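You operate a simulated robot arm through the tools that you are given. There is no shell and no other tool.

Carry out the task below with a simulated robot arm. There is one attempt and no reset: what you move stays moved.

## Task
Put things in order on the top of the bench with blue legs. At the end: the five-hundred gram weight with orange neck stands on top of the green sticker dispenser (marked "VALID"); the brown tall carton marked stands stands on top of the grade card with yellow loop; the squat steel weight is on the flat steel dish; the steel weight with blue ring stands on top of the one kilo weight marked in; whatever was shut is shut again. Leave all else as you found it, and nothing knocked over.

It is judged by the outcome, as a careful person would: the job done as asked, and still so three seconds after it is handed in. It fails if anything else is knocked over, pushed out of place, dropped, spilled or broken.

## Robot
A 6-joint arm with a two-finger gripper, fixed in place. Base frame: the origin is at the foot of the arm, x ahead of it, y to its left, z up; the work surface is at about z = 0. Readings come in mm, degrees, newtons and seconds.
With the tool pointing down near the work surface it reaches from about 240 to 620 mm from the base axis. Its first joint turns from -66.0 to 66.0 degrees. Payload 1.37 kg.
The TCP is the grasp point between the finger pads, 22 mm short of the fingertips. In the tool frame z runs along the fingers and y along their closing line. The gripper opens to 92 mm; its body begins 65 mm behind the TCP.
Orientation is that of the tool frame in the base frame, as [roll, pitch, yaw] about the fixed x, y, z axes, in that order (R = Rz(yaw) Ry(pitch) Rx(roll)). With the fingers straight down and closing along the base's y, the tool's x points along the base's -x, its y along +y and its z along -z.

## Interface
- The arm moves only by the tool send_rows. Its argument "series" is a list of rows, each a list of 3 entries, a list of its own where there are three numbers: the turn, a rotation vector about the base's x, y, z in degrees, then the shift along the base's x, y, z in mm, then the finger opening in mm, from 0 to 92. In form: [[[ax, ay, az], [x, y, z], grip], ...]. A call has 1 to 20 rows; each row shifts and turns the commanded pose from where the row before left it. Rows are played at 5 a second. More than 50 mm and 8.6 degrees between two rows, or a gripper value outside its range, and nothing of the call is played. A pose out of reach is approached as far as the arm can. The call stops where the force on the tool passes 40 N (or 10 N more than at its start, if that is more) or the arm is blocked; 0.2 s more then pass. Each finger travels about 59.9 mm/s and halts on what it meets, pressing with about 26 N; the grip force reading is that of the motor and also rises with nothing between the fingers. The clock runs only during rows and for 0.2 s after the last one: add rows that do not move to give the fingers time. It gives the time, the measured TCP pose, the force on the tool (base axes), the opening and the grip force at its end, in the units of the frame above (readings bear some noise), with the torque about the TCP (base axes, N m) and any sound that the robot's microphone picked up.
- Cameras (640 x 400 px; columns grow to the right, rows downward): "scene" is fixed at [32.5, -436.2, 571.7]; the picture's right is [0.77, -0.64, 0.00], its down [-0.44, -0.52, -0.73] and it looks along [0.47, 0.56, -0.68] (base axes); focal length 301 px, centre (320, 200). "wrist" rides on the gripper at [71, 19, -102] in the tool frame; the picture's right is [-0.26, 0.96, 0.00], its down [-0.75, -0.20, -0.63] and it looks along [-0.60, -0.16, 0.78] (tool axes); focal length 280 px, centre (320, 200). There is no depth. A picture from a camera that has moved, and an enlarged one, comes with that camera's place and axes in the base frame and with its lens.
- camera(camera): a new picture of that camera. It takes no simulated time.
- zoom(camera, box): a new picture of the part [left, top, right, bottom] of that camera's present view, enlarged. It takes no simulated time.
- sign_off(): hands the job in; it is judged then, once.

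Places have to be worked out from the pictures, the camera data and where the tool is seen. Open the gripper and draw the arm clear of the work before you hand the job in, unless the task says otherwise.

The tools are called after ">>>" as name(argument=value, ...) on one line, values as JSON. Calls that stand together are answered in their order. send_rows: Moves the arm, as the interface text tells. Its arguments: {"type":"object","properties":{"series":{"type":"array","items":{"type":"array"}}},"required":["series"]} The other tools are called the same way: camera (camera) takes a picture; zoom (camera, box) takes an enlarged picture of a part of a camera's view; sign_off () hands the job in.

At the start:

```text
t: 0.0
ee_pos: [465.1, 31.2, 287.8]
tcp_rot: [-180.0, 0.0, -180.0]
ft_force: [0.3, 0.1, 0.4]
torque: [-0.02, -0.01, 0.01]
finger_gap: 91.9
grasp_force: 0.0
```

scene: 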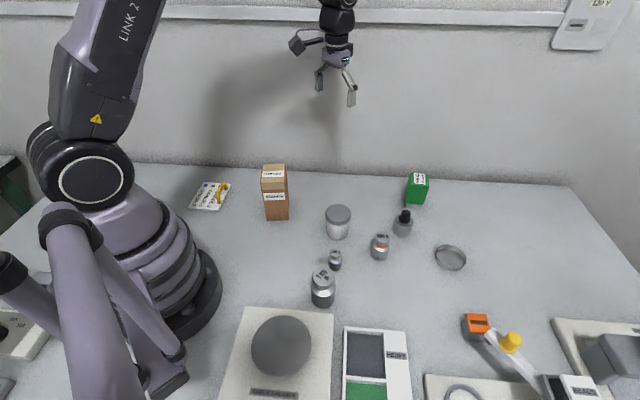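
wrist: 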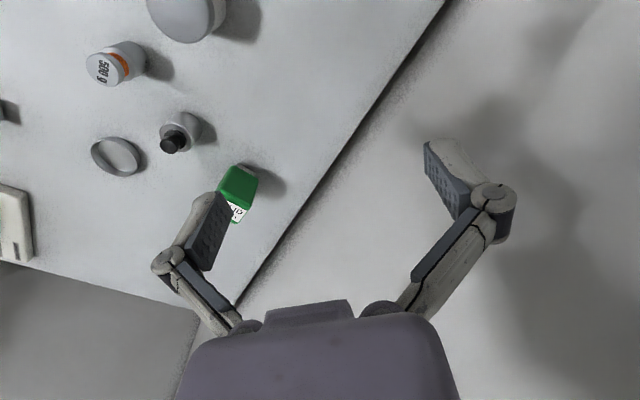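

I'll start by looking closer at the objects on the bench before moving anything.

>>> zoom(camera="scene", box=[300, 160, 480, 310])

>>> zoom(camera="scene", box=[170, 150, 310, 240])

>>> zoom(camera="scene", box=[200, 240, 420, 400])

>>> zoom(camera="scene", box=[400, 230, 640, 400])

```text
2.67 times, centred on (390, 235) of scene
camera zoom: at [32.5, -436.2, 571.7], right [0.77, -0.64, 0.0], down [-0.44, -0.52, -0.73], along [0.47, 0.56, -0.68], focal length 802 px, centre (133, 107)
```

zoom: 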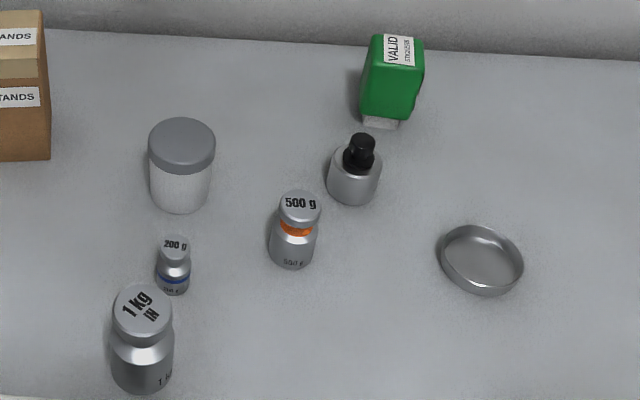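

```text
4.44 times, centred on (240, 195) of scene
camera zoom: at [32.5, -436.2, 571.7], right [0.77, -0.64, 0.0], down [-0.44, -0.52, -0.73], along [0.47, 0.56, -0.68], focal length 1337 px, centre (676, 222)
```

zoom: 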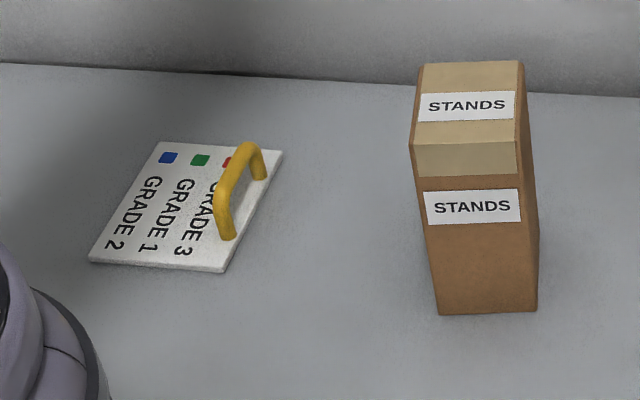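

```text
2.50 times, centred on (310, 320) of scene
camera zoom: at [32.5, -436.2, 571.7], right [0.77, -0.64, 0.0], down [-0.44, -0.52, -0.73], along [0.47, 0.56, -0.68], focal length 752 px, centre (345, -100)
```

zoom: 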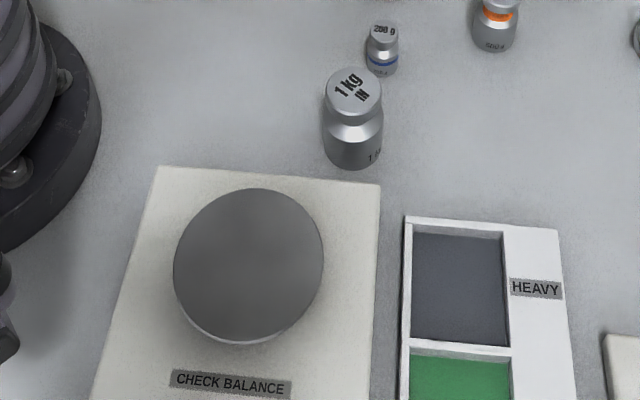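

```text
2.35 times, centred on (520, 315) of scene
camera zoom: at [32.5, -436.2, 571.7], right [0.77, -0.64, 0.0], down [-0.44, -0.52, -0.73], along [0.47, 0.56, -0.68], focal length 708 px, centre (-151, -71)
```

zoom: 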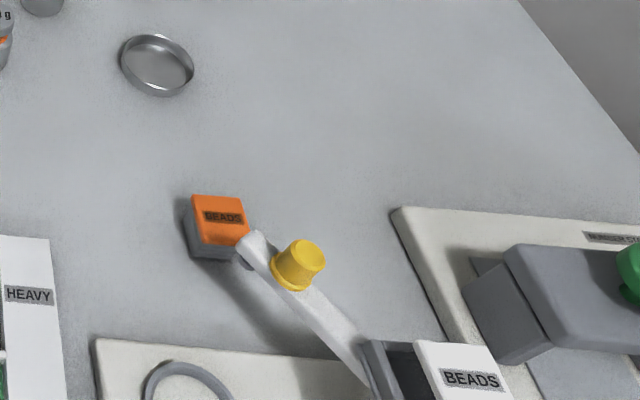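

The scene shows the 1 kg IN, 200 g blue-ring and 500 g orange-neck weights, the dish, the green VALID dispenser, the carton and the grade card; the squat steel weight is not certain yet. I'll zoom in on the black-knob object and the lidded jar from both cameras.

>>> zoom(camera="wrist", box=[60, 60, 300, 210])

>>> zoom(camera="scene", box=[310, 190, 430, 265])

>>> zoom(camera="scene", box=[0, 300, 160, 400])

>>> zoom(camera="scene", box=[380, 160, 460, 210])

```text
2.67 times, centred on (180, 135) of wrist
camera zoom: at [393.3, 50.5, 388.4], right [0.26, 0.96, 0.0], down [0.75, -0.2, 0.63], along [0.6, -0.16, -0.78], focal length 748 px, centre (693, 373)
```

zoom: 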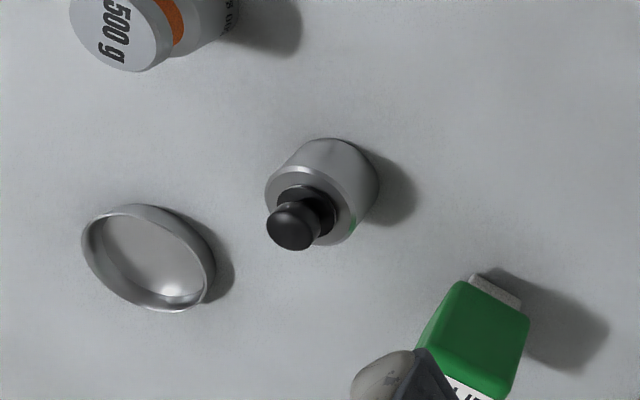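

```text
5.33 times, centred on (370, 228) of scene
camera zoom: at [32.5, -436.2, 571.7], right [0.77, -0.64, 0.0], down [-0.44, -0.52, -0.73], along [0.47, 0.56, -0.68], focal length 1605 px, centre (53, 53)
```

zoom: 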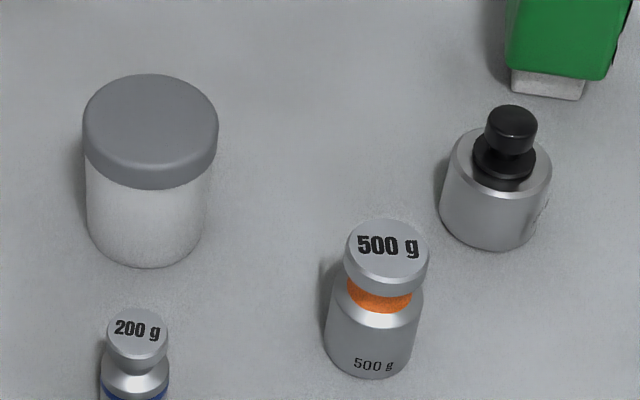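

```text
4.00 times, centred on (80, 350) of scene
camera zoom: at [32.5, -436.2, 571.7], right [0.77, -0.64, 0.0], down [-0.44, -0.52, -0.73], along [0.47, 0.56, -0.68], focal length 1204 px, centre (1280, -400)
```

zoom: 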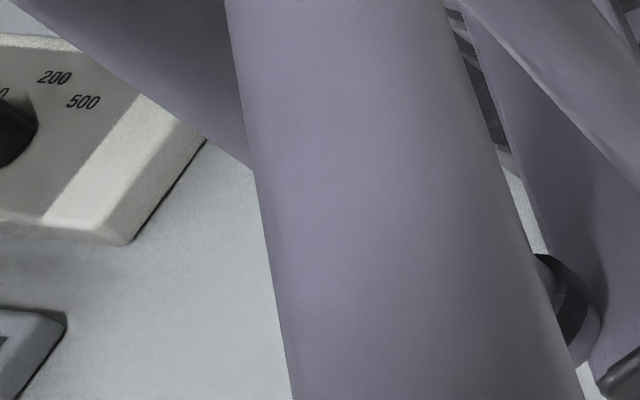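

```text
8.00 times, centred on (420, 185) of scene
camera zoom: at [32.5, -436.2, 571.7], right [0.77, -0.64, 0.0], down [-0.44, -0.52, -0.73], along [0.47, 0.56, -0.68], focal length 2407 px, centre (-480, 320)
```

zoom: 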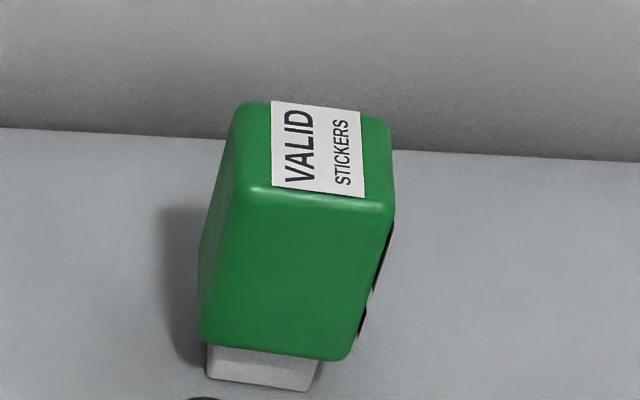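

The object with the black knob might be the squat weight, but the jar could also hold something, so I'll survey the rest of the bench. I'll turn the tool to look toward -y while moving up and to the right, well above everything.

>>> send_rows(series=[[[0, 0, -8.2], [-6, -12, 4], 92], [[0, 0, -8.2], [-6, -12, 4], 92], [[0, 0, -8.2], [-6, -12, 4], 92], [[0, 0, -8.2], [-6, -12, 4], 92], [[0, 0, -8.2], [-6, -12, 4], 92], [[0, 0, -8.2], [-6, -12, 4], 92], [[0, 0, -8.2], [-6, -12, 4], 92], [[0, 0, -8.2], [-6, -12, 4], 92], [[0, 0, -8.2], [-6, -12, 4], 92], [[0, 0, -8.2], [-6, -12, 4], 92], [[0, 0, -8], [-6, -12, 4], 92]])

>>> camera(camera="wrist")

>>> camera(camera="scene")

```text
t: 2.4
ee_pos: [398.3, -100.6, 332.3]
tcp_rot: [179.9, 0.0, 89.7]
ft_force: [0.3, 0.3, 0.2]
torque: [-0.01, 0.04, 0.04]
finger_gap: 91.8
grasp_force: 0.0
```

```text
taken
camera wrist: at [417.9, -30.0, 432.8], right [0.96, -0.27, 0.0], down [-0.21, -0.75, 0.63], along [-0.17, -0.6, -0.78], focal length 280 px, centre (320, 200)
```

wrist: 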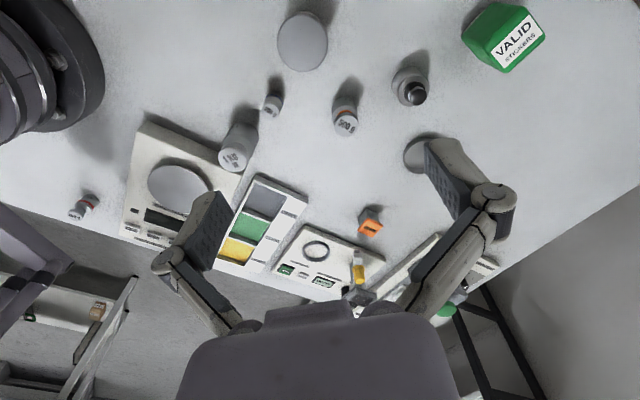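

```text
taken
```

scene: 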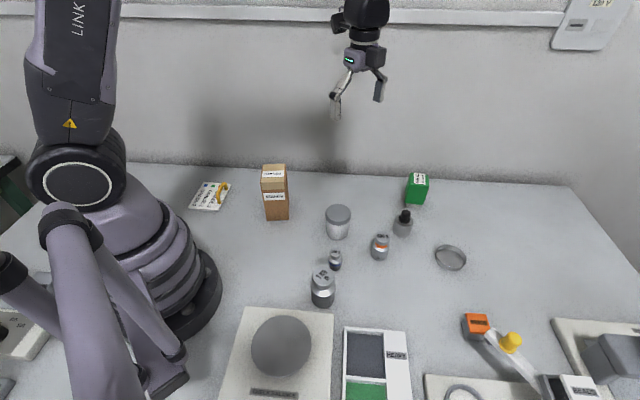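

There's another weight near the balance with a red band, and more items along the right edge. I'll zoom in on those.

>>> zoom(camera="wrist", box=[40, 120, 280, 270])

>>> zoom(camera="wrist", box=[270, 180, 510, 330])

>>> zoom(camera="wrist", box=[0, 250, 160, 400])

>>> zoom(camera="wrist", box=[200, 10, 440, 160])

```text
2.67 times, centred on (160, 195) of wrist
camera zoom: at [417.9, -30.0, 432.8], right [0.96, -0.27, 0.0], down [-0.21, -0.75, 0.63], along [-0.17, -0.6, -0.78], focal length 748 px, centre (747, 213)
```

zoom: 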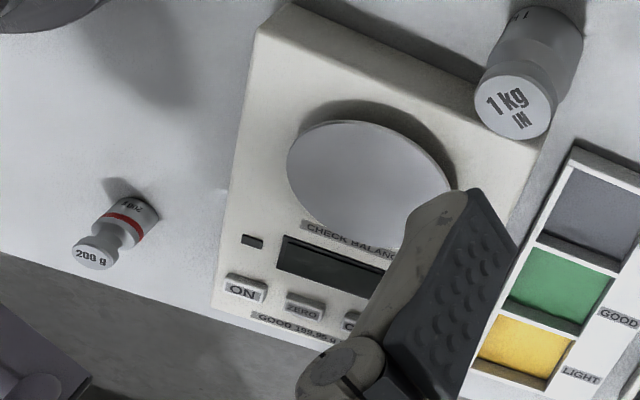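

```text
2.67 times, centred on (390, 255) of wrist
camera zoom: at [417.9, -30.0, 432.8], right [0.96, -0.27, 0.0], down [-0.21, -0.75, 0.63], along [-0.17, -0.6, -0.78], focal length 748 px, centre (133, 53)
```

zoom: 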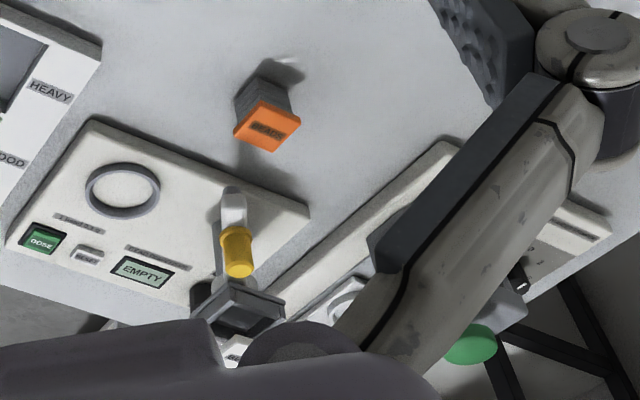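

```text
2.67 times, centred on (80, 325) of wrist
camera zoom: at [417.9, -30.0, 432.8], right [0.96, -0.27, 0.0], down [-0.21, -0.75, 0.63], along [-0.17, -0.6, -0.78], focal length 748 px, centre (960, -133)
```

zoom: 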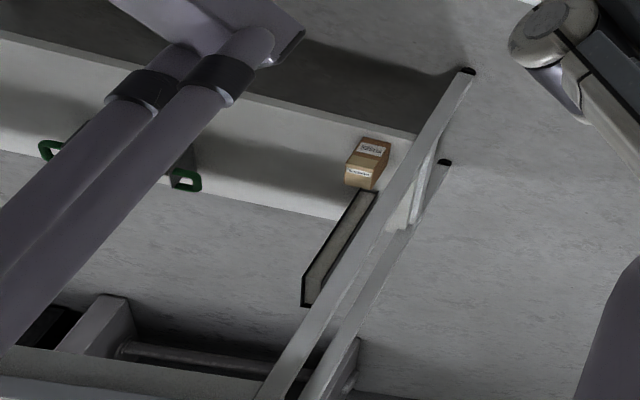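

```text
2.67 times, centred on (320, 85) of wrist
camera zoom: at [417.9, -30.0, 432.8], right [0.96, -0.27, 0.0], down [-0.21, -0.75, 0.63], along [-0.17, -0.6, -0.78], focal length 748 px, centre (320, 507)
```

zoom: 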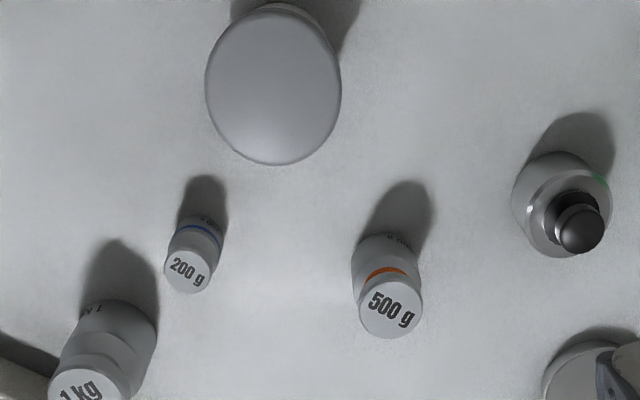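

The red-ring 200 g is a distractor and must stay. I'll take a closer look at the black-knob object, dropping to about (530,-105,135), clear of the jar and the others.

>>> send_rows(series=[[[0, 0, 0], [22, -1, -33], 92], [[0, 0, 0], [22, -1, -33], 92], [[0, 0, 0], [22, -1, -33], 92], [[0, 0, 0], [22, -1, -33], 92], [[0, 0, 0], [22, -1, -33], 92], [[0, 0, 0], [22, 0, -33], 92]])

>>> camera(camera="wrist")

>>> zoom(camera="wrist", box=[220, 120, 420, 245])

```text
t: 3.8
ee_pos: [530.2, -106.5, 135.2]
tcp_rot: [-180.0, 0.0, 90.0]
ft_force: [0.5, 0.6, 1.2]
torque: [0.01, 0.03, -0.01]
finger_gap: 91.8
grasp_force: 0.0
```

```text
taken
camera wrist: at [549.6, -35.9, 234.3], right [0.97, -0.26, 0.0], down [-0.2, -0.75, 0.63], along [-0.16, -0.6, -0.78], focal length 280 px, centre (320, 200)
```

wrist: 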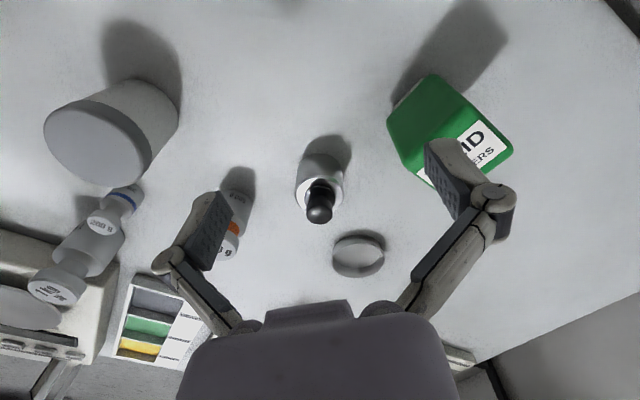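

```text
3.20 times, centred on (320, 182) of wrist
camera zoom: at [549.6, -35.9, 234.3], right [0.97, -0.26, 0.0], down [-0.2, -0.75, 0.63], along [-0.16, -0.6, -0.78], focal length 897 px, centre (320, 256)
```

zoom: 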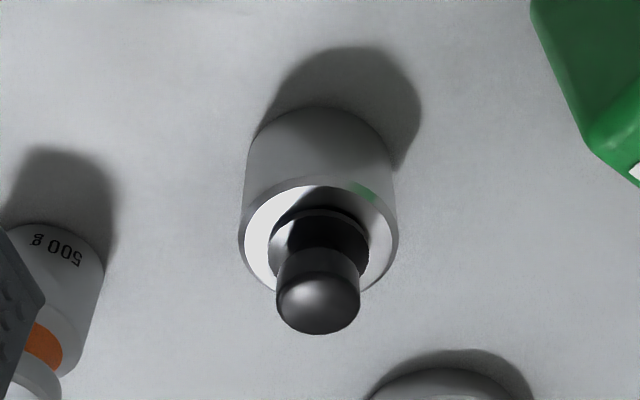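

The black-knob object is a solid-looking squat steel cylinder, so it matches "squat steel weight"; I'll check its heft when I lift it. I'll zoom on the dispenser and dish from here to triangulate them.

>>> zoom(camera="wrist", box=[370, 50, 530, 200])

>>> zoom(camera="wrist", box=[270, 120, 430, 300])

>>> zoom(camera="wrist", box=[20, 60, 260, 310])

```text
2.67 times, centred on (450, 125) of wrist
camera zoom: at [549.6, -35.9, 234.3], right [0.97, -0.26, 0.0], down [-0.2, -0.75, 0.63], along [-0.16, -0.6, -0.78], focal length 748 px, centre (-27, 400)
```

zoom: 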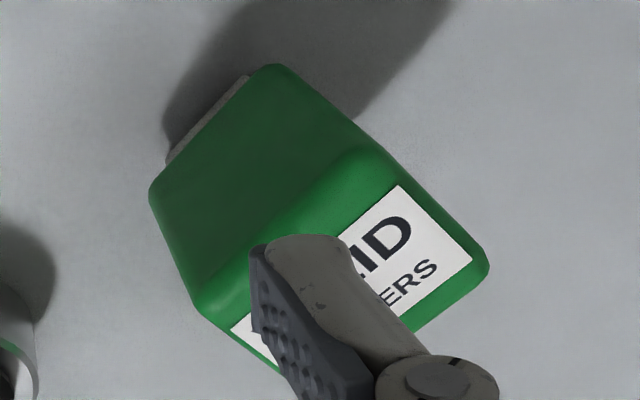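

```text
2.22 times, centred on (350, 210) of wrist
camera zoom: at [549.6, -35.9, 234.3], right [0.97, -0.26, 0.0], down [-0.2, -0.75, 0.63], along [-0.16, -0.6, -0.78], focal length 623 px, centre (253, 178)
```

zoom: 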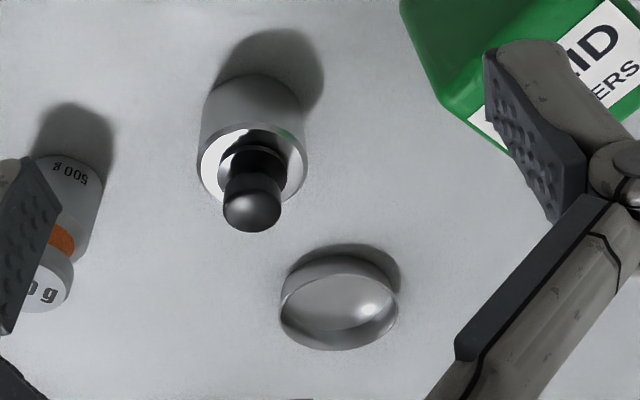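

```text
1.60 times, centred on (140, 185) of wrist
camera zoom: at [549.6, -35.9, 234.3], right [0.97, -0.26, 0.0], down [-0.2, -0.75, 0.63], along [-0.16, -0.6, -0.78], focal length 449 px, centre (608, 224)
```

zoom: 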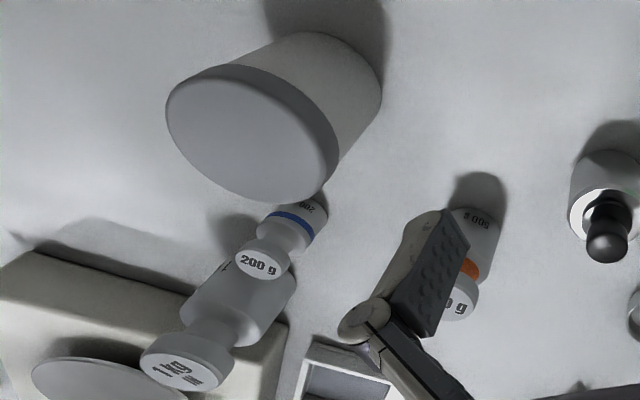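

Triangulating, the squat weight is at about (511,-182) with its knob top near z≈62, its body about 44 mm across and its body top near z≈36. The dish is centred near (528,-309). I'll move above the weight with the gripper at 50 mm and check alignment.

>>> send_rows(series=[[[0, 0, 0], [-9.3, -37.7, 0], 55], [[0, 0, 0], [-9.4, -37.8, 0], 50], [[0, 0, 0], [0, 0, -10], 50], [[0, 0, 0], [0, 0, 0], 50]])

>>> camera(camera="wrist")

>>> camera(camera="scene")

```text
t: 4.8
ee_pos: [512.0, -180.9, 123.6]
tcp_rot: [-180.0, 0.0, 90.0]
ft_force: [-0.5, -1.0, -0.8]
torque: [-0.02, -0.01, -0.03]
finger_gap: 49.8
grasp_force: 0.0
```

```text
taken
camera wrist: at [531.4, -111.2, 223.2], right [0.96, -0.26, 0.0], down [-0.2, -0.75, 0.63], along [-0.16, -0.6, -0.78], focal length 280 px, centre (320, 200)
```

wrist: 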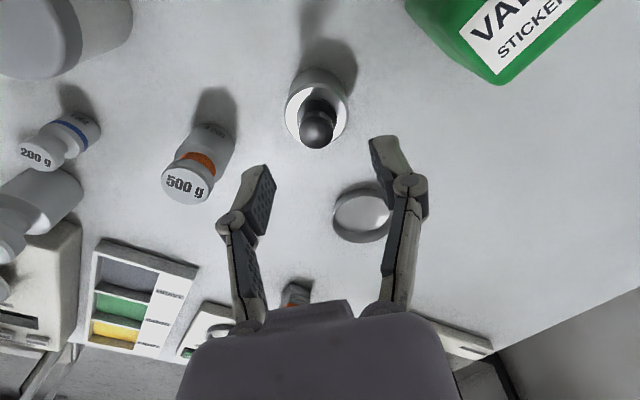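

```text
taken
```

scene: 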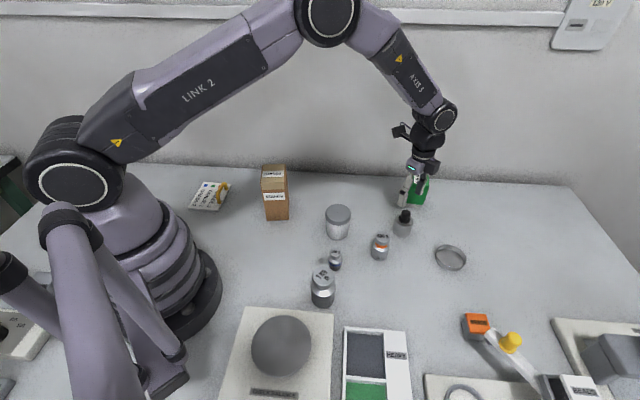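

The weight appears where predicted; I'll zoom to refine the knob centre relative to the fingers.

>>> zoom(camera="wrist", box=[270, 60, 370, 160])

>>> zoom(camera="scene", box=[380, 160, 476, 220])

>>> zoom(camera="wrist", box=[310, 150, 410, 260])

```text
4.00 times, centred on (320, 110) of wrist
camera zoom: at [531.4, -111.2, 223.2], right [0.96, -0.26, 0.0], down [-0.2, -0.75, 0.63], along [-0.16, -0.6, -0.78], focal length 1122 px, centre (320, 560)
```

zoom: 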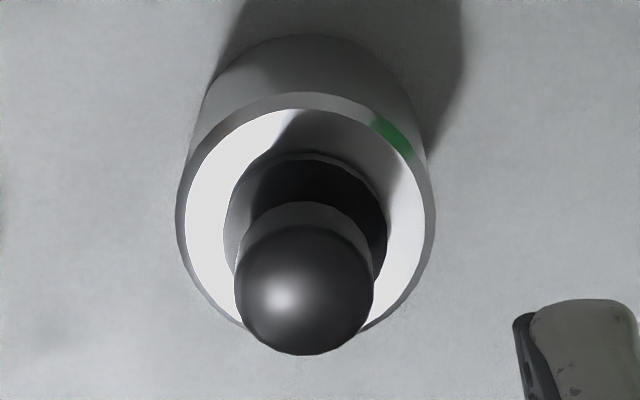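

```text
6.67 times, centred on (428, 190) of scene
camera zoom: at [32.5, -436.2, 571.7], right [0.77, -0.64, 0.0], down [-0.44, -0.52, -0.73], along [0.47, 0.56, -0.68], focal length 2006 px, centre (-400, 267)
```

zoom: 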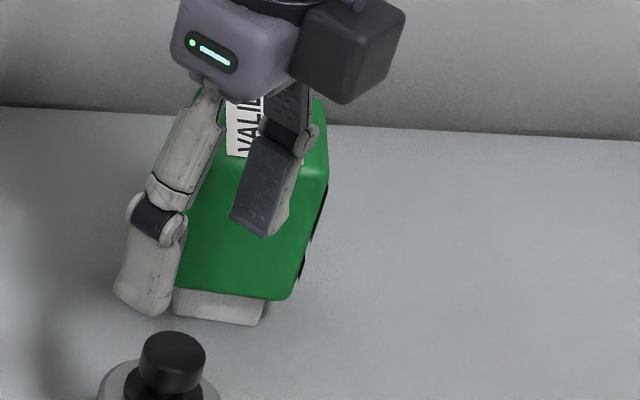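

```text
3.64 times, centred on (360, 205) of wrist
camera zoom: at [531.4, -111.2, 223.2], right [0.96, -0.26, 0.0], down [-0.2, -0.75, 0.63], along [-0.16, -0.6, -0.78], focal length 1020 px, centre (174, 182)
```

zoom: 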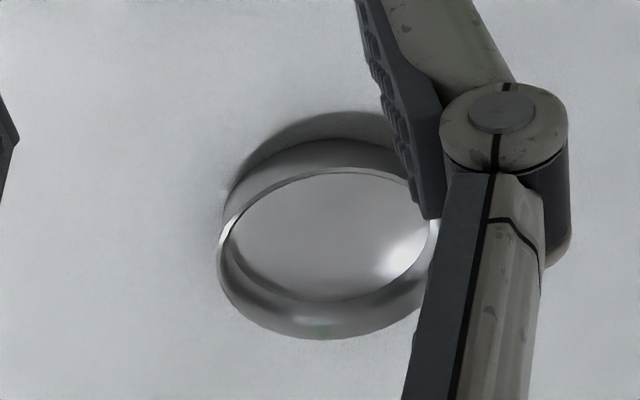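

Knob centre works out at about (510,-182), knob 21 mm wide. I'll descend to z≈62 (fingertips ~4 mm above the steel body), close on the knob, and read the force.

>>> send_rows(series=[[[0, 0, 0], [-2, -1, -20], 50], [[0, 0, 0], [0, 0, -20], 50], [[0, 0, 0], [0, 0, -15], 50], [[0, 0, 0], [0, 0, -6.5], 50], [[0, 0, 0], [0, 0, 0], 50]])

>>> zoom(camera="scene", box=[350, 190, 446, 250])

>>> camera(camera="wrist")

```text
t: 6.0
ee_pos: [509.4, -182.6, 62.0]
tcp_rot: [-179.9, 0.1, 90.0]
ft_force: [0.2, 0.6, -0.5]
torque: [-0.05, 0.01, 0.02]
finger_gap: 49.8
grasp_force: 0.1
```

```text
6.67 times, centred on (398, 220) of scene
camera zoom: at [32.5, -436.2, 571.7], right [0.77, -0.64, 0.0], down [-0.44, -0.52, -0.73], along [0.47, 0.56, -0.68], focal length 2006 px, centre (-200, 67)
```

zoom: 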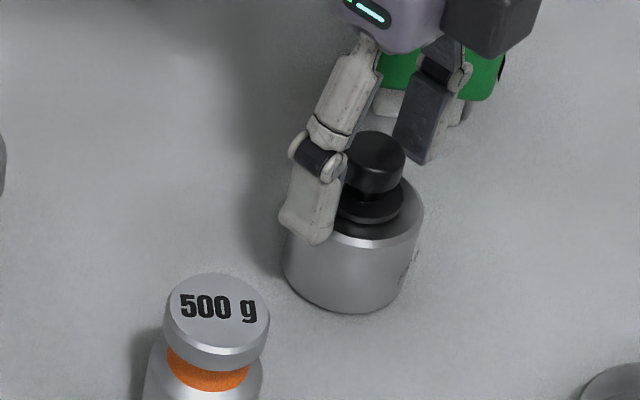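

```text
taken
camera wrist: at [528.5, -111.5, 162.3], right [0.96, -0.26, 0.0], down [-0.2, -0.75, 0.63], along [-0.16, -0.6, -0.78], focal length 280 px, centre (320, 200)
```

wrist: 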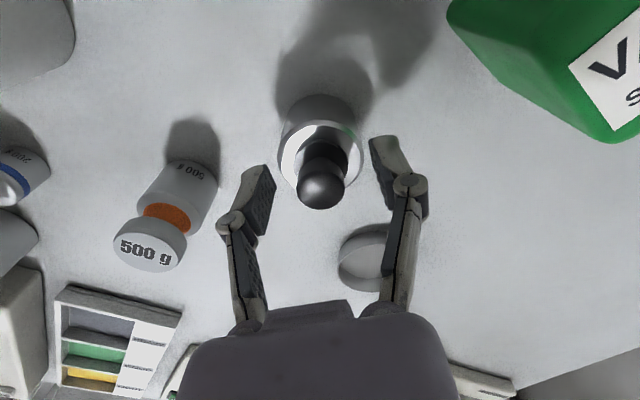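

The fingers straddle the knob just above the body. I'll close and let the grip settle.

>>> send_rows(series=[[[0, 0, 0], [0, 0, 0], 30], [[0, 0, 0], [0, 0, 0], 10], [[0, 0, 0], [0, 0, 0], 10], [[0, 0, 0], [0, 0, 0], 10]])

>>> zoom(camera="scene", box=[350, 190, 446, 250])

```text
t: 7.0
ee_pos: [509.5, -182.3, 62.8]
tcp_rot: [-180.0, 0.0, 90.0]
ft_force: [-1.8, 0.0, 0.4]
torque: [0.0, 0.08, 0.0]
finger_gap: 25.8
grasp_force: 25.9
```

```text
6.67 times, centred on (398, 220) of scene
camera zoom: at [32.5, -436.2, 571.7], right [0.77, -0.64, 0.0], down [-0.44, -0.52, -0.73], along [0.47, 0.56, -0.68], focal length 2006 px, centre (-200, 67)
```

zoom: 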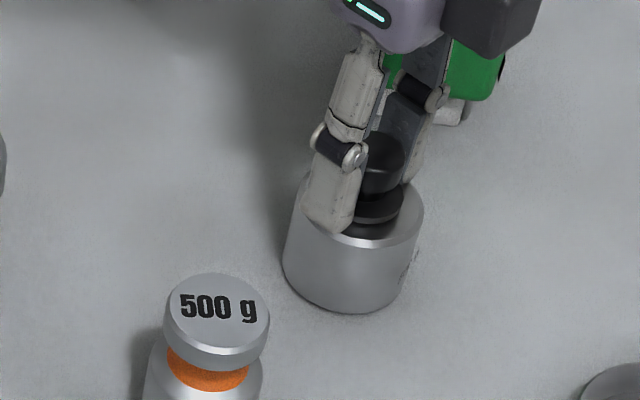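

Gap 25.8 mm with full force: it's holding the knob/flange. I'll lift slowly a little and read the load.

>>> send_rows(series=[[[0, 0, 0], [0, 0, 3], 10], [[0, 0, 0], [0, 0, 4], 10], [[0, 0, 0], [0, 0, 5], 10], [[0, 0, 0], [0, 0, 5], 10], [[0, 0, 0], [0, 0, 0], 10]])

>>> zoom(camera="scene", box=[350, 180, 446, 250])

>>> camera(camera="wrist")

```text
t: 8.2
ee_pos: [509.4, -182.6, 79.3]
tcp_rot: [-180.0, 0.0, 89.9]
ft_force: [-0.3, 0.4, 0.0]
torque: [-0.04, -0.04, 0.03]
finger_gap: 25.6
grasp_force: 26.6
heard: snap
```

```text
5.71 times, centred on (398, 215) of scene
camera zoom: at [32.5, -436.2, 571.7], right [0.77, -0.64, 0.0], down [-0.44, -0.52, -0.73], along [0.47, 0.56, -0.68], focal length 1719 px, centre (-126, 114)
```

zoom: 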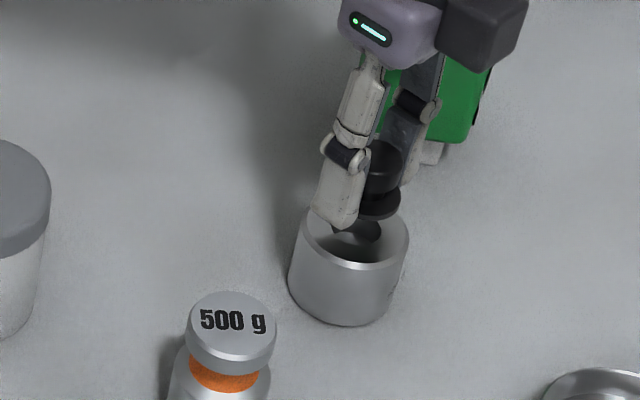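

```text
taken
camera wrist: at [528.6, -111.9, 179.8], right [0.96, -0.26, 0.0], down [-0.2, -0.75, 0.63], along [-0.16, -0.6, -0.78], focal length 280 px, centre (320, 200)
```

wrist: 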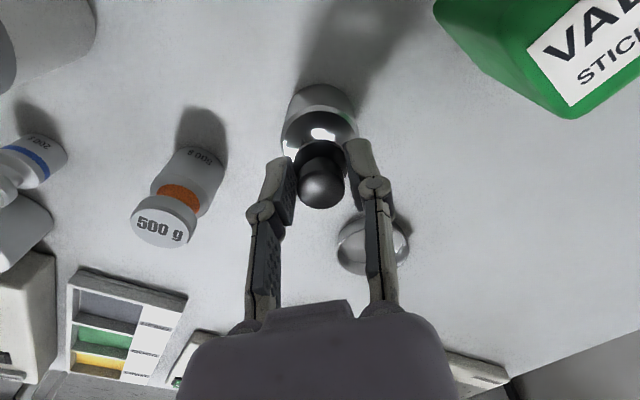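

The knob came off with a snap: this object is a hollow steel can with a push-in stopper, not a solid weight. I'll raise the stopper and look inside the can.

>>> send_rows(series=[[[0, 0, 0], [0, 0, 15], 10], [[0, 0, 0], [0, 0, 20], 10], [[0, 0, 0], [0, 15, 20], 10], [[0, 0, 0], [0, 20, 20], 10], [[0, 0, 0], [0, 15, 10], 10], [[0, 0, 0], [0, 0, 0], 10]])

>>> camera(camera="wrist")

>>> zoom(camera="scene", box=[350, 180, 446, 250])

```text
t: 9.6
ee_pos: [509.8, -131.6, 165.1]
tcp_rot: [180.0, 0.0, 90.1]
ft_force: [0.2, 0.9, 0.3]
torque: [0.02, 0.04, 0.04]
finger_gap: 25.6
grasp_force: 25.8
```

```text
taken
camera wrist: at [529.3, -61.6, 265.3], right [0.96, -0.26, 0.0], down [-0.2, -0.75, 0.63], along [-0.16, -0.6, -0.78], focal length 280 px, centre (320, 200)
```

wrist: 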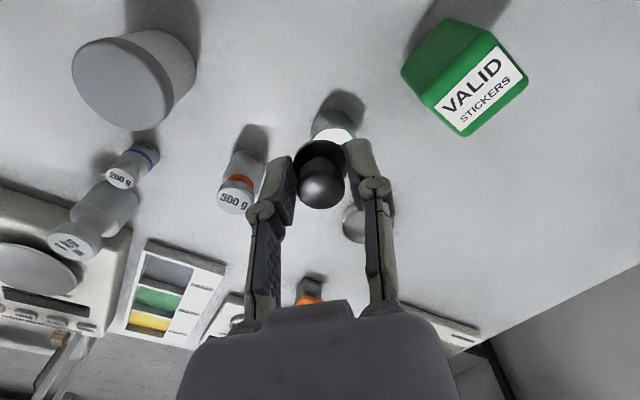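

```text
5.71 times, centred on (398, 215) of scene
camera zoom: at [32.6, -436.2, 571.7], right [0.77, -0.64, 0.0], down [-0.44, -0.52, -0.73], along [0.47, 0.56, -0.68], focal length 1719 px, centre (-126, 114)
```

zoom: 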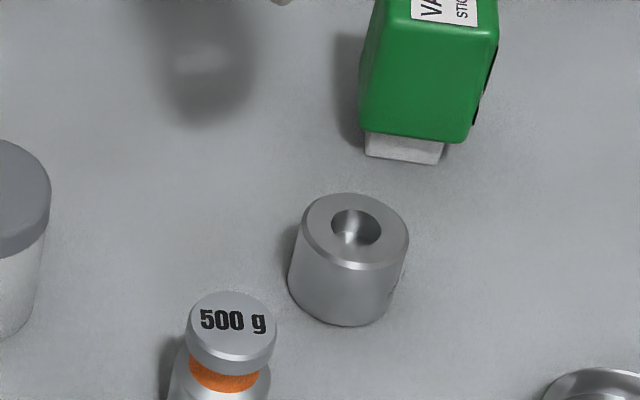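

The body is a thick steel cylinder with a plugged bore, so it reads as a squat weight whose plug is friction-fitted. I'll zoom into the bore and check the stopper's tail before putting it back.

>>> zoom(camera="scene", box=[388, 205, 420, 225])

>>> zoom(camera="scene", box=[370, 120, 450, 190])

>>> zoom(camera="wrist", box=[270, 90, 390, 220])

```text
16.00 times, centred on (404, 215) of scene
camera zoom: at [32.6, -436.2, 571.7], right [0.77, -0.64, 0.0], down [-0.44, -0.52, -0.73], along [0.47, 0.56, -0.68], focal length 4814 px, centre (-1024, -40)
```

zoom: 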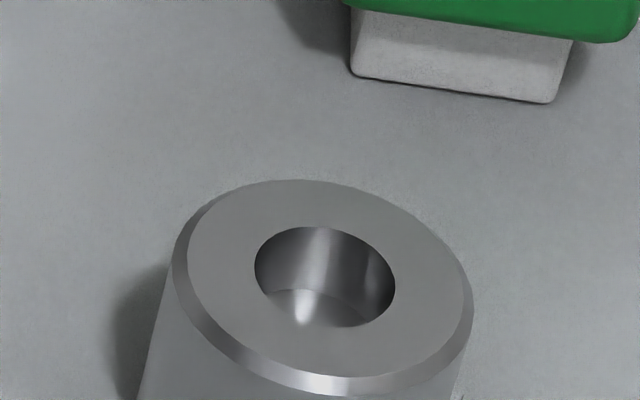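

```text
5.71 times, centred on (410, 155) of scene
camera zoom: at [32.6, -436.2, 571.7], right [0.77, -0.64, 0.0], down [-0.44, -0.52, -0.73], along [0.47, 0.56, -0.68], focal length 1719 px, centre (-194, 457)
```

zoom: 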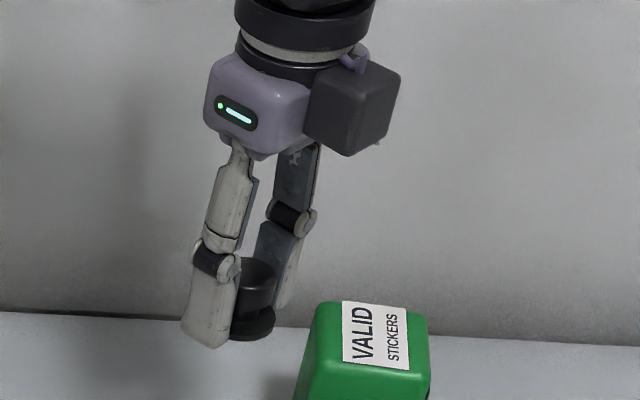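

```text
3.08 times, centred on (330, 155) of wrist
camera zoom: at [529.3, -61.6, 265.3], right [0.96, -0.26, 0.0], down [-0.2, -0.75, 0.63], along [-0.16, -0.6, -0.78], focal length 863 px, centre (289, 338)
```

zoom: 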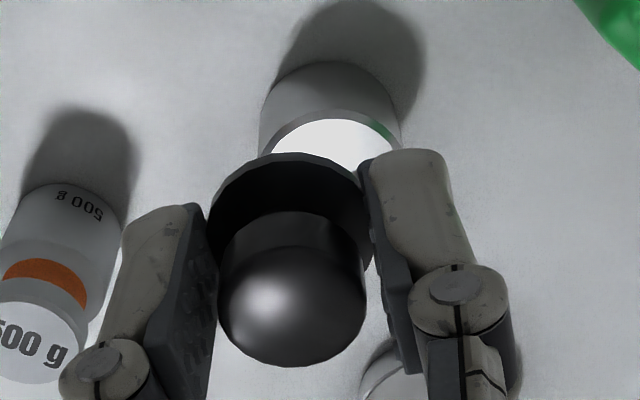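

The bore is an empty recess, so this is the squat weight with a press-in plug. I'll retrace the exact path to seat the plug back, starting with the coarse return.

>>> send_rows(series=[[[0, 0, 0], [0, -15, -10], 10], [[0, 0, 0], [0, -20, -20], 10], [[0, 0, 0], [0, -15, -20], 10], [[0, 0, 0], [0, 0, -20], 10], [[0, 0, 0], [0, 0, -15], 10], [[0, 0, 0], [0, 0, 0], 10]])

>>> zoom(camera="scene", box=[370, 180, 434, 240])

>>> zoom(camera="wrist", box=[250, 70, 390, 220])

```text
t: 11.0
ee_pos: [508.7, -181.7, 80.6]
tcp_rot: [-179.9, 0.0, 90.1]
ft_force: [0.5, -0.1, -1.3]
torque: [0.0, 0.02, 0.02]
finger_gap: 25.7
grasp_force: 26.3
```

```text
6.67 times, centred on (402, 210) of scene
camera zoom: at [32.5, -436.2, 571.7], right [0.77, -0.64, 0.0], down [-0.44, -0.52, -0.73], along [0.47, 0.56, -0.68], focal length 2006 px, centre (-227, 133)
```

zoom: 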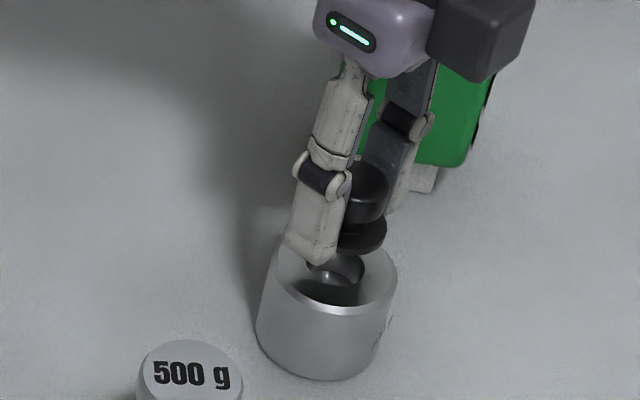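

```text
2.67 times, centred on (320, 145) of wrist
camera zoom: at [528.7, -111.2, 180.3], right [0.96, -0.26, 0.0], down [-0.2, -0.75, 0.63], along [-0.16, -0.6, -0.78], focal length 748 px, centre (320, 347)
```

zoom: 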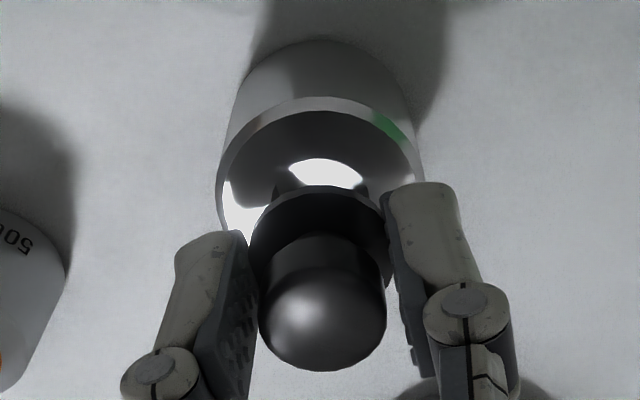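

The plug is right above the bore again. I'll lower it slowly to the original seat height and read the force and sound.

>>> send_rows(series=[[[0, 0, 0], [0, 0, -5], 10], [[0, 0, 0], [0, 0, -5], 10], [[0, 0, 0], [0, 0, -3], 10], [[0, 0, 0], [0, 0, -2], 10], [[0, 0, 0], [0, 0, -1], 10], [[0, 0, 0], [0, 0, -1], 10], [[0, 0, 0], [0, 0, 0], 10]])

>>> zoom(camera="scene", box=[370, 180, 434, 240])

```text
t: 12.6
ee_pos: [509.7, -182.9, 63.3]
tcp_rot: [-180.0, -0.1, 89.9]
ft_force: [-0.1, -0.5, 0.5]
torque: [0.02, 0.03, 0.01]
finger_gap: 25.6
grasp_force: 25.8
```

```text
6.67 times, centred on (402, 210) of scene
camera zoom: at [32.5, -436.2, 571.7], right [0.77, -0.64, 0.0], down [-0.44, -0.52, -0.73], along [0.47, 0.56, -0.68], focal length 2006 px, centre (-227, 133)
```

zoom: 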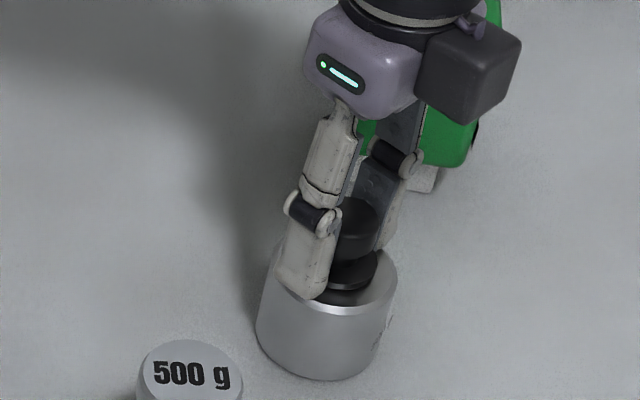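

No contact force yet, so it isn't fully seated. I'll press down in 1 mm steps.

>>> send_rows(series=[[[0, 0, 0], [0, 0, -1], 10], [[0, 0, 0], [0, 0, 0], 10]])

>>> send_rows(series=[[[0, 0, 0], [0, 0, -1], 10], [[0, 0, 0], [0, 0, 0], 10]])

```text
t: 13.2
ee_pos: [509.3, -181.9, 63.2]
tcp_rot: [179.9, 0.0, 90.1]
ft_force: [-7.6, 5.0, 13.3]
torque: [0.11, 0.19, -0.04]
finger_gap: 25.4
grasp_force: 25.6
heard: snap
```

```text
t: 13.8
ee_pos: [509.9, -182.3, 61.3]
tcp_rot: [-179.9, -0.1, 90.0]
ft_force: [-15.1, 7.9, 32.1]
torque: [0.07, 0.44, -0.09]
finger_gap: 25.9
grasp_force: 25.3
```

Heard the snap on re-seating, and the next push just pressed firmly (32 N). I'll ease off 1.7 mm, then open the fingers and rise to check.

>>> send_rows(series=[[[0, 0, 0], [0, 0, 1.7], 10], [[0, 0, 0], [0, 0, 0], 20], [[0, 0, 0], [0, 0, 0], 45], [[0, 0, 0], [0, 0, 0], 50], [[0, 0, 0], [0, 0, 10], 50], [[0, 0, 0], [0, 0, 20], 55], [[0, 0, 0], [0, 0, 20], 60], [[0, 0, 0], [0, 0, 0], 60]])

>>> zoom(camera="scene", box=[370, 190, 434, 250])

>>> zoom(camera="wrist", box=[250, 50, 390, 200])

```text
t: 15.6
ee_pos: [509.7, -182.1, 112.4]
tcp_rot: [-179.9, 0.0, 90.1]
ft_force: [0.4, -0.2, -0.6]
torque: [0.02, -0.01, 0.0]
finger_gap: 59.8
grasp_force: 0.1
heard: snap
```

```text
6.67 times, centred on (402, 220) of scene
camera zoom: at [32.5, -436.2, 571.7], right [0.77, -0.64, 0.0], down [-0.44, -0.52, -0.73], along [0.47, 0.56, -0.68], focal length 2006 px, centre (-227, 67)
```

zoom: 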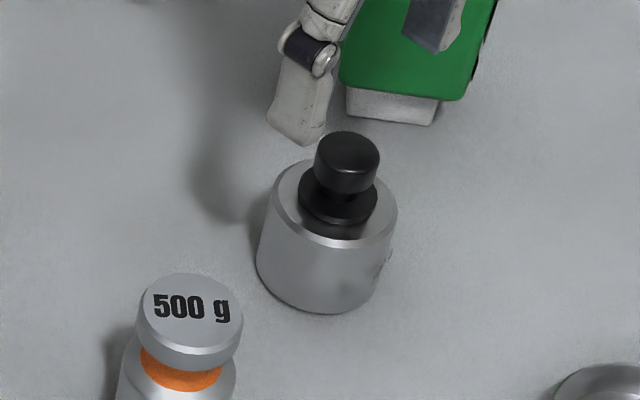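

```text
2.67 times, centred on (320, 125) of wrist
camera zoom: at [528.5, -111.2, 212.4], right [0.96, -0.26, 0.0], down [-0.2, -0.75, 0.63], along [-0.16, -0.6, -0.78], focal length 748 px, centre (320, 400)
```

zoom: 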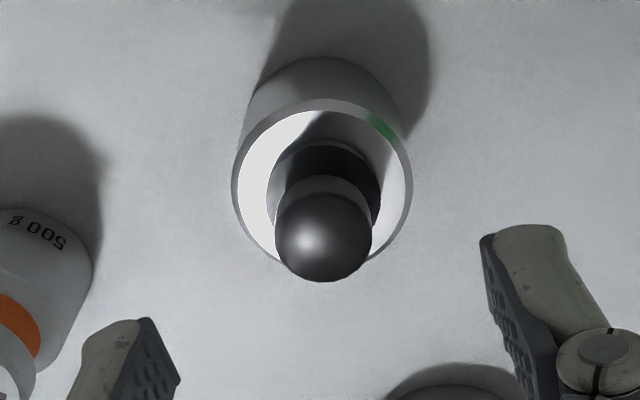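

A second "snap" was heard on release, so I need to check the plug is fully seated. I'll retake exactly the same zoom as at the start to compare knob height.

>>> zoom(camera="scene", box=[310, 190, 430, 265])

>>> zoom(camera="scene", box=[388, 205, 420, 225])

```text
5.33 times, centred on (370, 228) of scene
camera zoom: at [32.5, -436.2, 571.7], right [0.77, -0.64, 0.0], down [-0.44, -0.52, -0.73], along [0.47, 0.56, -0.68], focal length 1605 px, centre (53, 53)
```

zoom: 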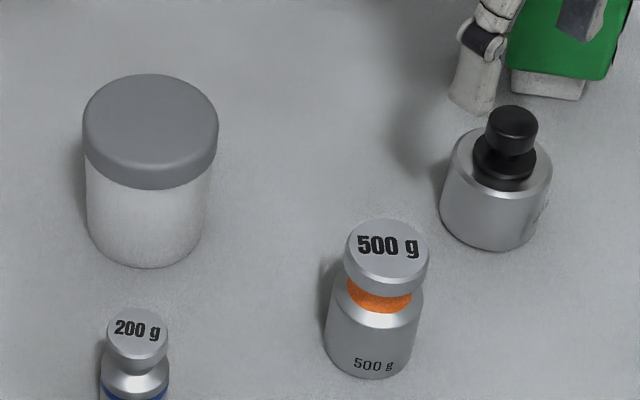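

```text
16.00 times, centred on (404, 215) of scene
camera zoom: at [32.5, -436.2, 571.7], right [0.77, -0.64, 0.0], down [-0.44, -0.52, -0.73], along [0.47, 0.56, -0.68], focal length 4814 px, centre (-1024, -40)
```

zoom: 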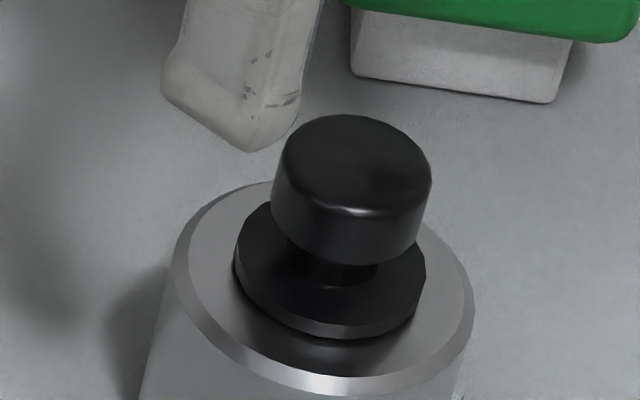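

The plug looks exactly as in the original picture, but the second snap could have been it unlatching as I eased up. I'll close the fingers and press gently straight down on the knob top to make sure it is latched.

>>> send_rows(series=[[[0, 0, 0], [0, 0, 0], 30], [[0, 0, 0], [0, 0, 0], 0], [[0, 0, 0], [0, 0, 0], 0], [[0, 0, 0], [0, 0, -10], 0], [[0, 0, 0], [0, 0, -10], 0], [[0, 0, 0], [0, 0, -5], 0], [[0, 0, 0], [0, 0, 0], 0]])

>>> zoom(camera="scene", box=[370, 180, 434, 240])

```text
t: 17.2
ee_pos: [508.9, -182.5, 88.1]
tcp_rot: [-180.0, -0.1, 89.9]
ft_force: [0.5, -0.4, -0.1]
torque: [0.0, 0.03, -0.01]
finger_gap: 0.1
grasp_force: 26.1
```

```text
6.67 times, centred on (402, 210) of scene
camera zoom: at [32.5, -436.2, 571.7], right [0.77, -0.64, 0.0], down [-0.44, -0.52, -0.73], along [0.47, 0.56, -0.68], focal length 2006 px, centre (-227, 133)
```

zoom: 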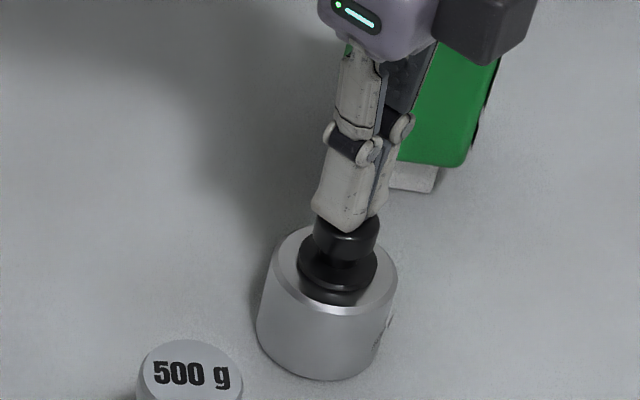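

Fingertips are just above the knob and centred on it. I'll press down in small steps, watching force and sound.

>>> send_rows(series=[[[0, 0, 0], [0, 0, -2], 0], [[0, 0, 0], [0, 0, 0], 0]])

>>> send_rows(series=[[[0, 0, 0], [0, 0, -1], 0], [[0, 0, 0], [0, 0, 0], 0]])

>>> send_rows(series=[[[0, 0, 0], [0, 0, -1], 0], [[0, 0, 0], [0, 0, 0], 0]])

```text
t: 17.8
ee_pos: [510.1, -182.4, 85.7]
tcp_rot: [-180.0, 0.0, 90.0]
ft_force: [-1.8, 0.2, 4.5]
torque: [0.0, -0.02, -0.03]
finger_gap: 5.9
grasp_force: 26.0
```

```text
t: 18.4
ee_pos: [511.1, -181.5, 85.6]
tcp_rot: [179.9, 0.0, 90.0]
ft_force: [-4.0, 0.2, 15.5]
torque: [0.05, 0.08, -0.01]
finger_gap: 6.1
grasp_force: 25.9
```

```text
t: 19.0
ee_pos: [511.0, -182.5, 85.5]
tcp_rot: [179.8, 0.0, 90.0]
ft_force: [-6.7, 3.5, 31.6]
torque: [0.06, 0.12, 0.0]
finger_gap: 5.8
grasp_force: 25.8
```

No further snap and no sinking at 31 N, so the plug is fully seated. I'll back off, open to 75 mm, and come down around the steel body instead (TCP z≈37, tips 15 mm above the table).

>>> send_rows(series=[[[0, 0, 0], [0, 0, 4], 0], [[0, 0, 0], [0, 0, 20], 0], [[0, 0, 0], [-1, 0, 10], 40], [[0, 0, 0], [0, 0, 0], 75], [[0, 0, 0], [0, 0, 0], 75], [[0, 0, 0], [0, 0, 0], 75]])

>>> zoom(camera="scene", box=[310, 190, 430, 265])

>>> zoom(camera="wrist", box=[250, 50, 390, 200])

```text
t: 20.4
ee_pos: [508.8, -182.2, 118.4]
tcp_rot: [180.0, -0.1, 89.9]
ft_force: [0.3, -0.1, -0.1]
torque: [-0.01, 0.02, 0.0]
finger_gap: 74.9
grasp_force: 0.1
```

```text
5.33 times, centred on (370, 228) of scene
camera zoom: at [32.5, -436.2, 571.7], right [0.77, -0.64, 0.0], down [-0.44, -0.52, -0.73], along [0.47, 0.56, -0.68], focal length 1605 px, centre (53, 53)
```

zoom: 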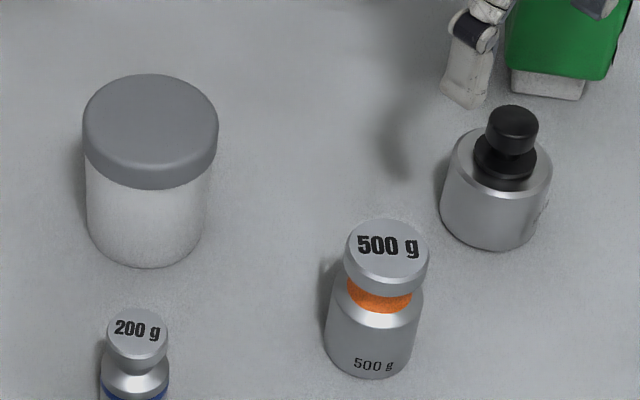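

```text
2.67 times, centred on (320, 125) of wrist
camera zoom: at [527.9, -111.5, 217.5], right [0.96, -0.26, 0.0], down [-0.2, -0.75, 0.63], along [-0.16, -0.6, -0.78], focal length 748 px, centre (320, 400)
```

zoom: 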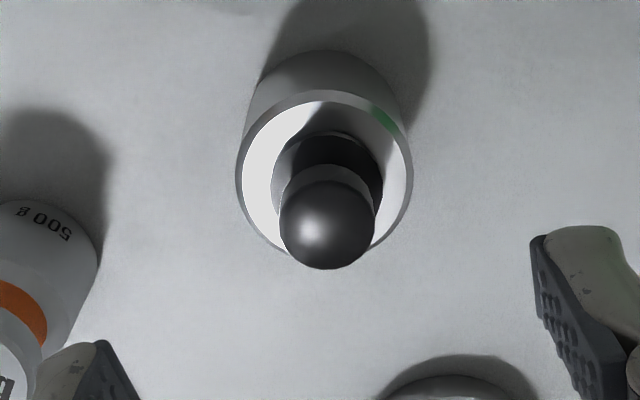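

The plug is as before. I'll descend around the body and close on it.

>>> send_rows(series=[[[0, 0, 0], [1, 0.5, -25], 75], [[0, 0, 0], [0, 0, -25], 75], [[0, 0, 0], [0, 0, -20], 75], [[0, 0, 0], [0, 0, -11], 75], [[0, 0, 0], [0, 0, 0], 75]])

>>> zoom(camera="scene", box=[350, 180, 446, 250])

>>> camera(camera="wrist")

```text
t: 21.6
ee_pos: [510.4, -182.1, 36.5]
tcp_rot: [-180.0, 0.0, 90.0]
ft_force: [-0.6, -0.4, -0.1]
torque: [0.03, -0.01, 0.03]
finger_gap: 74.9
grasp_force: 0.1
```

```text
5.71 times, centred on (398, 215) of scene
camera zoom: at [32.5, -436.2, 571.7], right [0.77, -0.64, 0.0], down [-0.44, -0.52, -0.73], along [0.47, 0.56, -0.68], focal length 1719 px, centre (-126, 114)
```

zoom: 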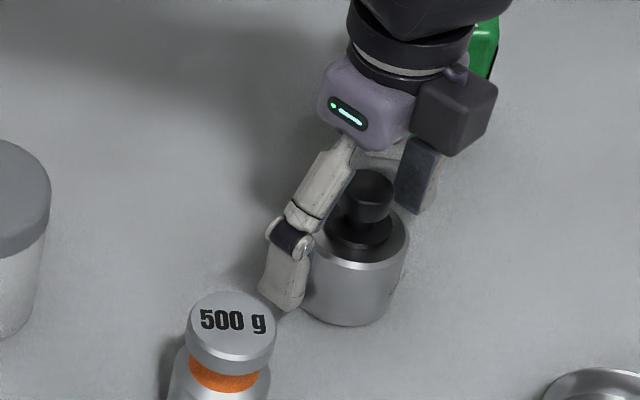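

```text
taken
camera wrist: at [529.3, -111.1, 136.4], right [0.96, -0.26, 0.0], down [-0.2, -0.75, 0.63], along [-0.16, -0.6, -0.78], focal length 280 px, centre (320, 200)
```

wrist: 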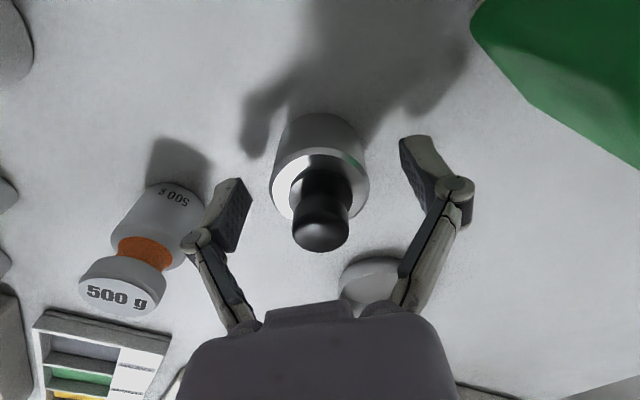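

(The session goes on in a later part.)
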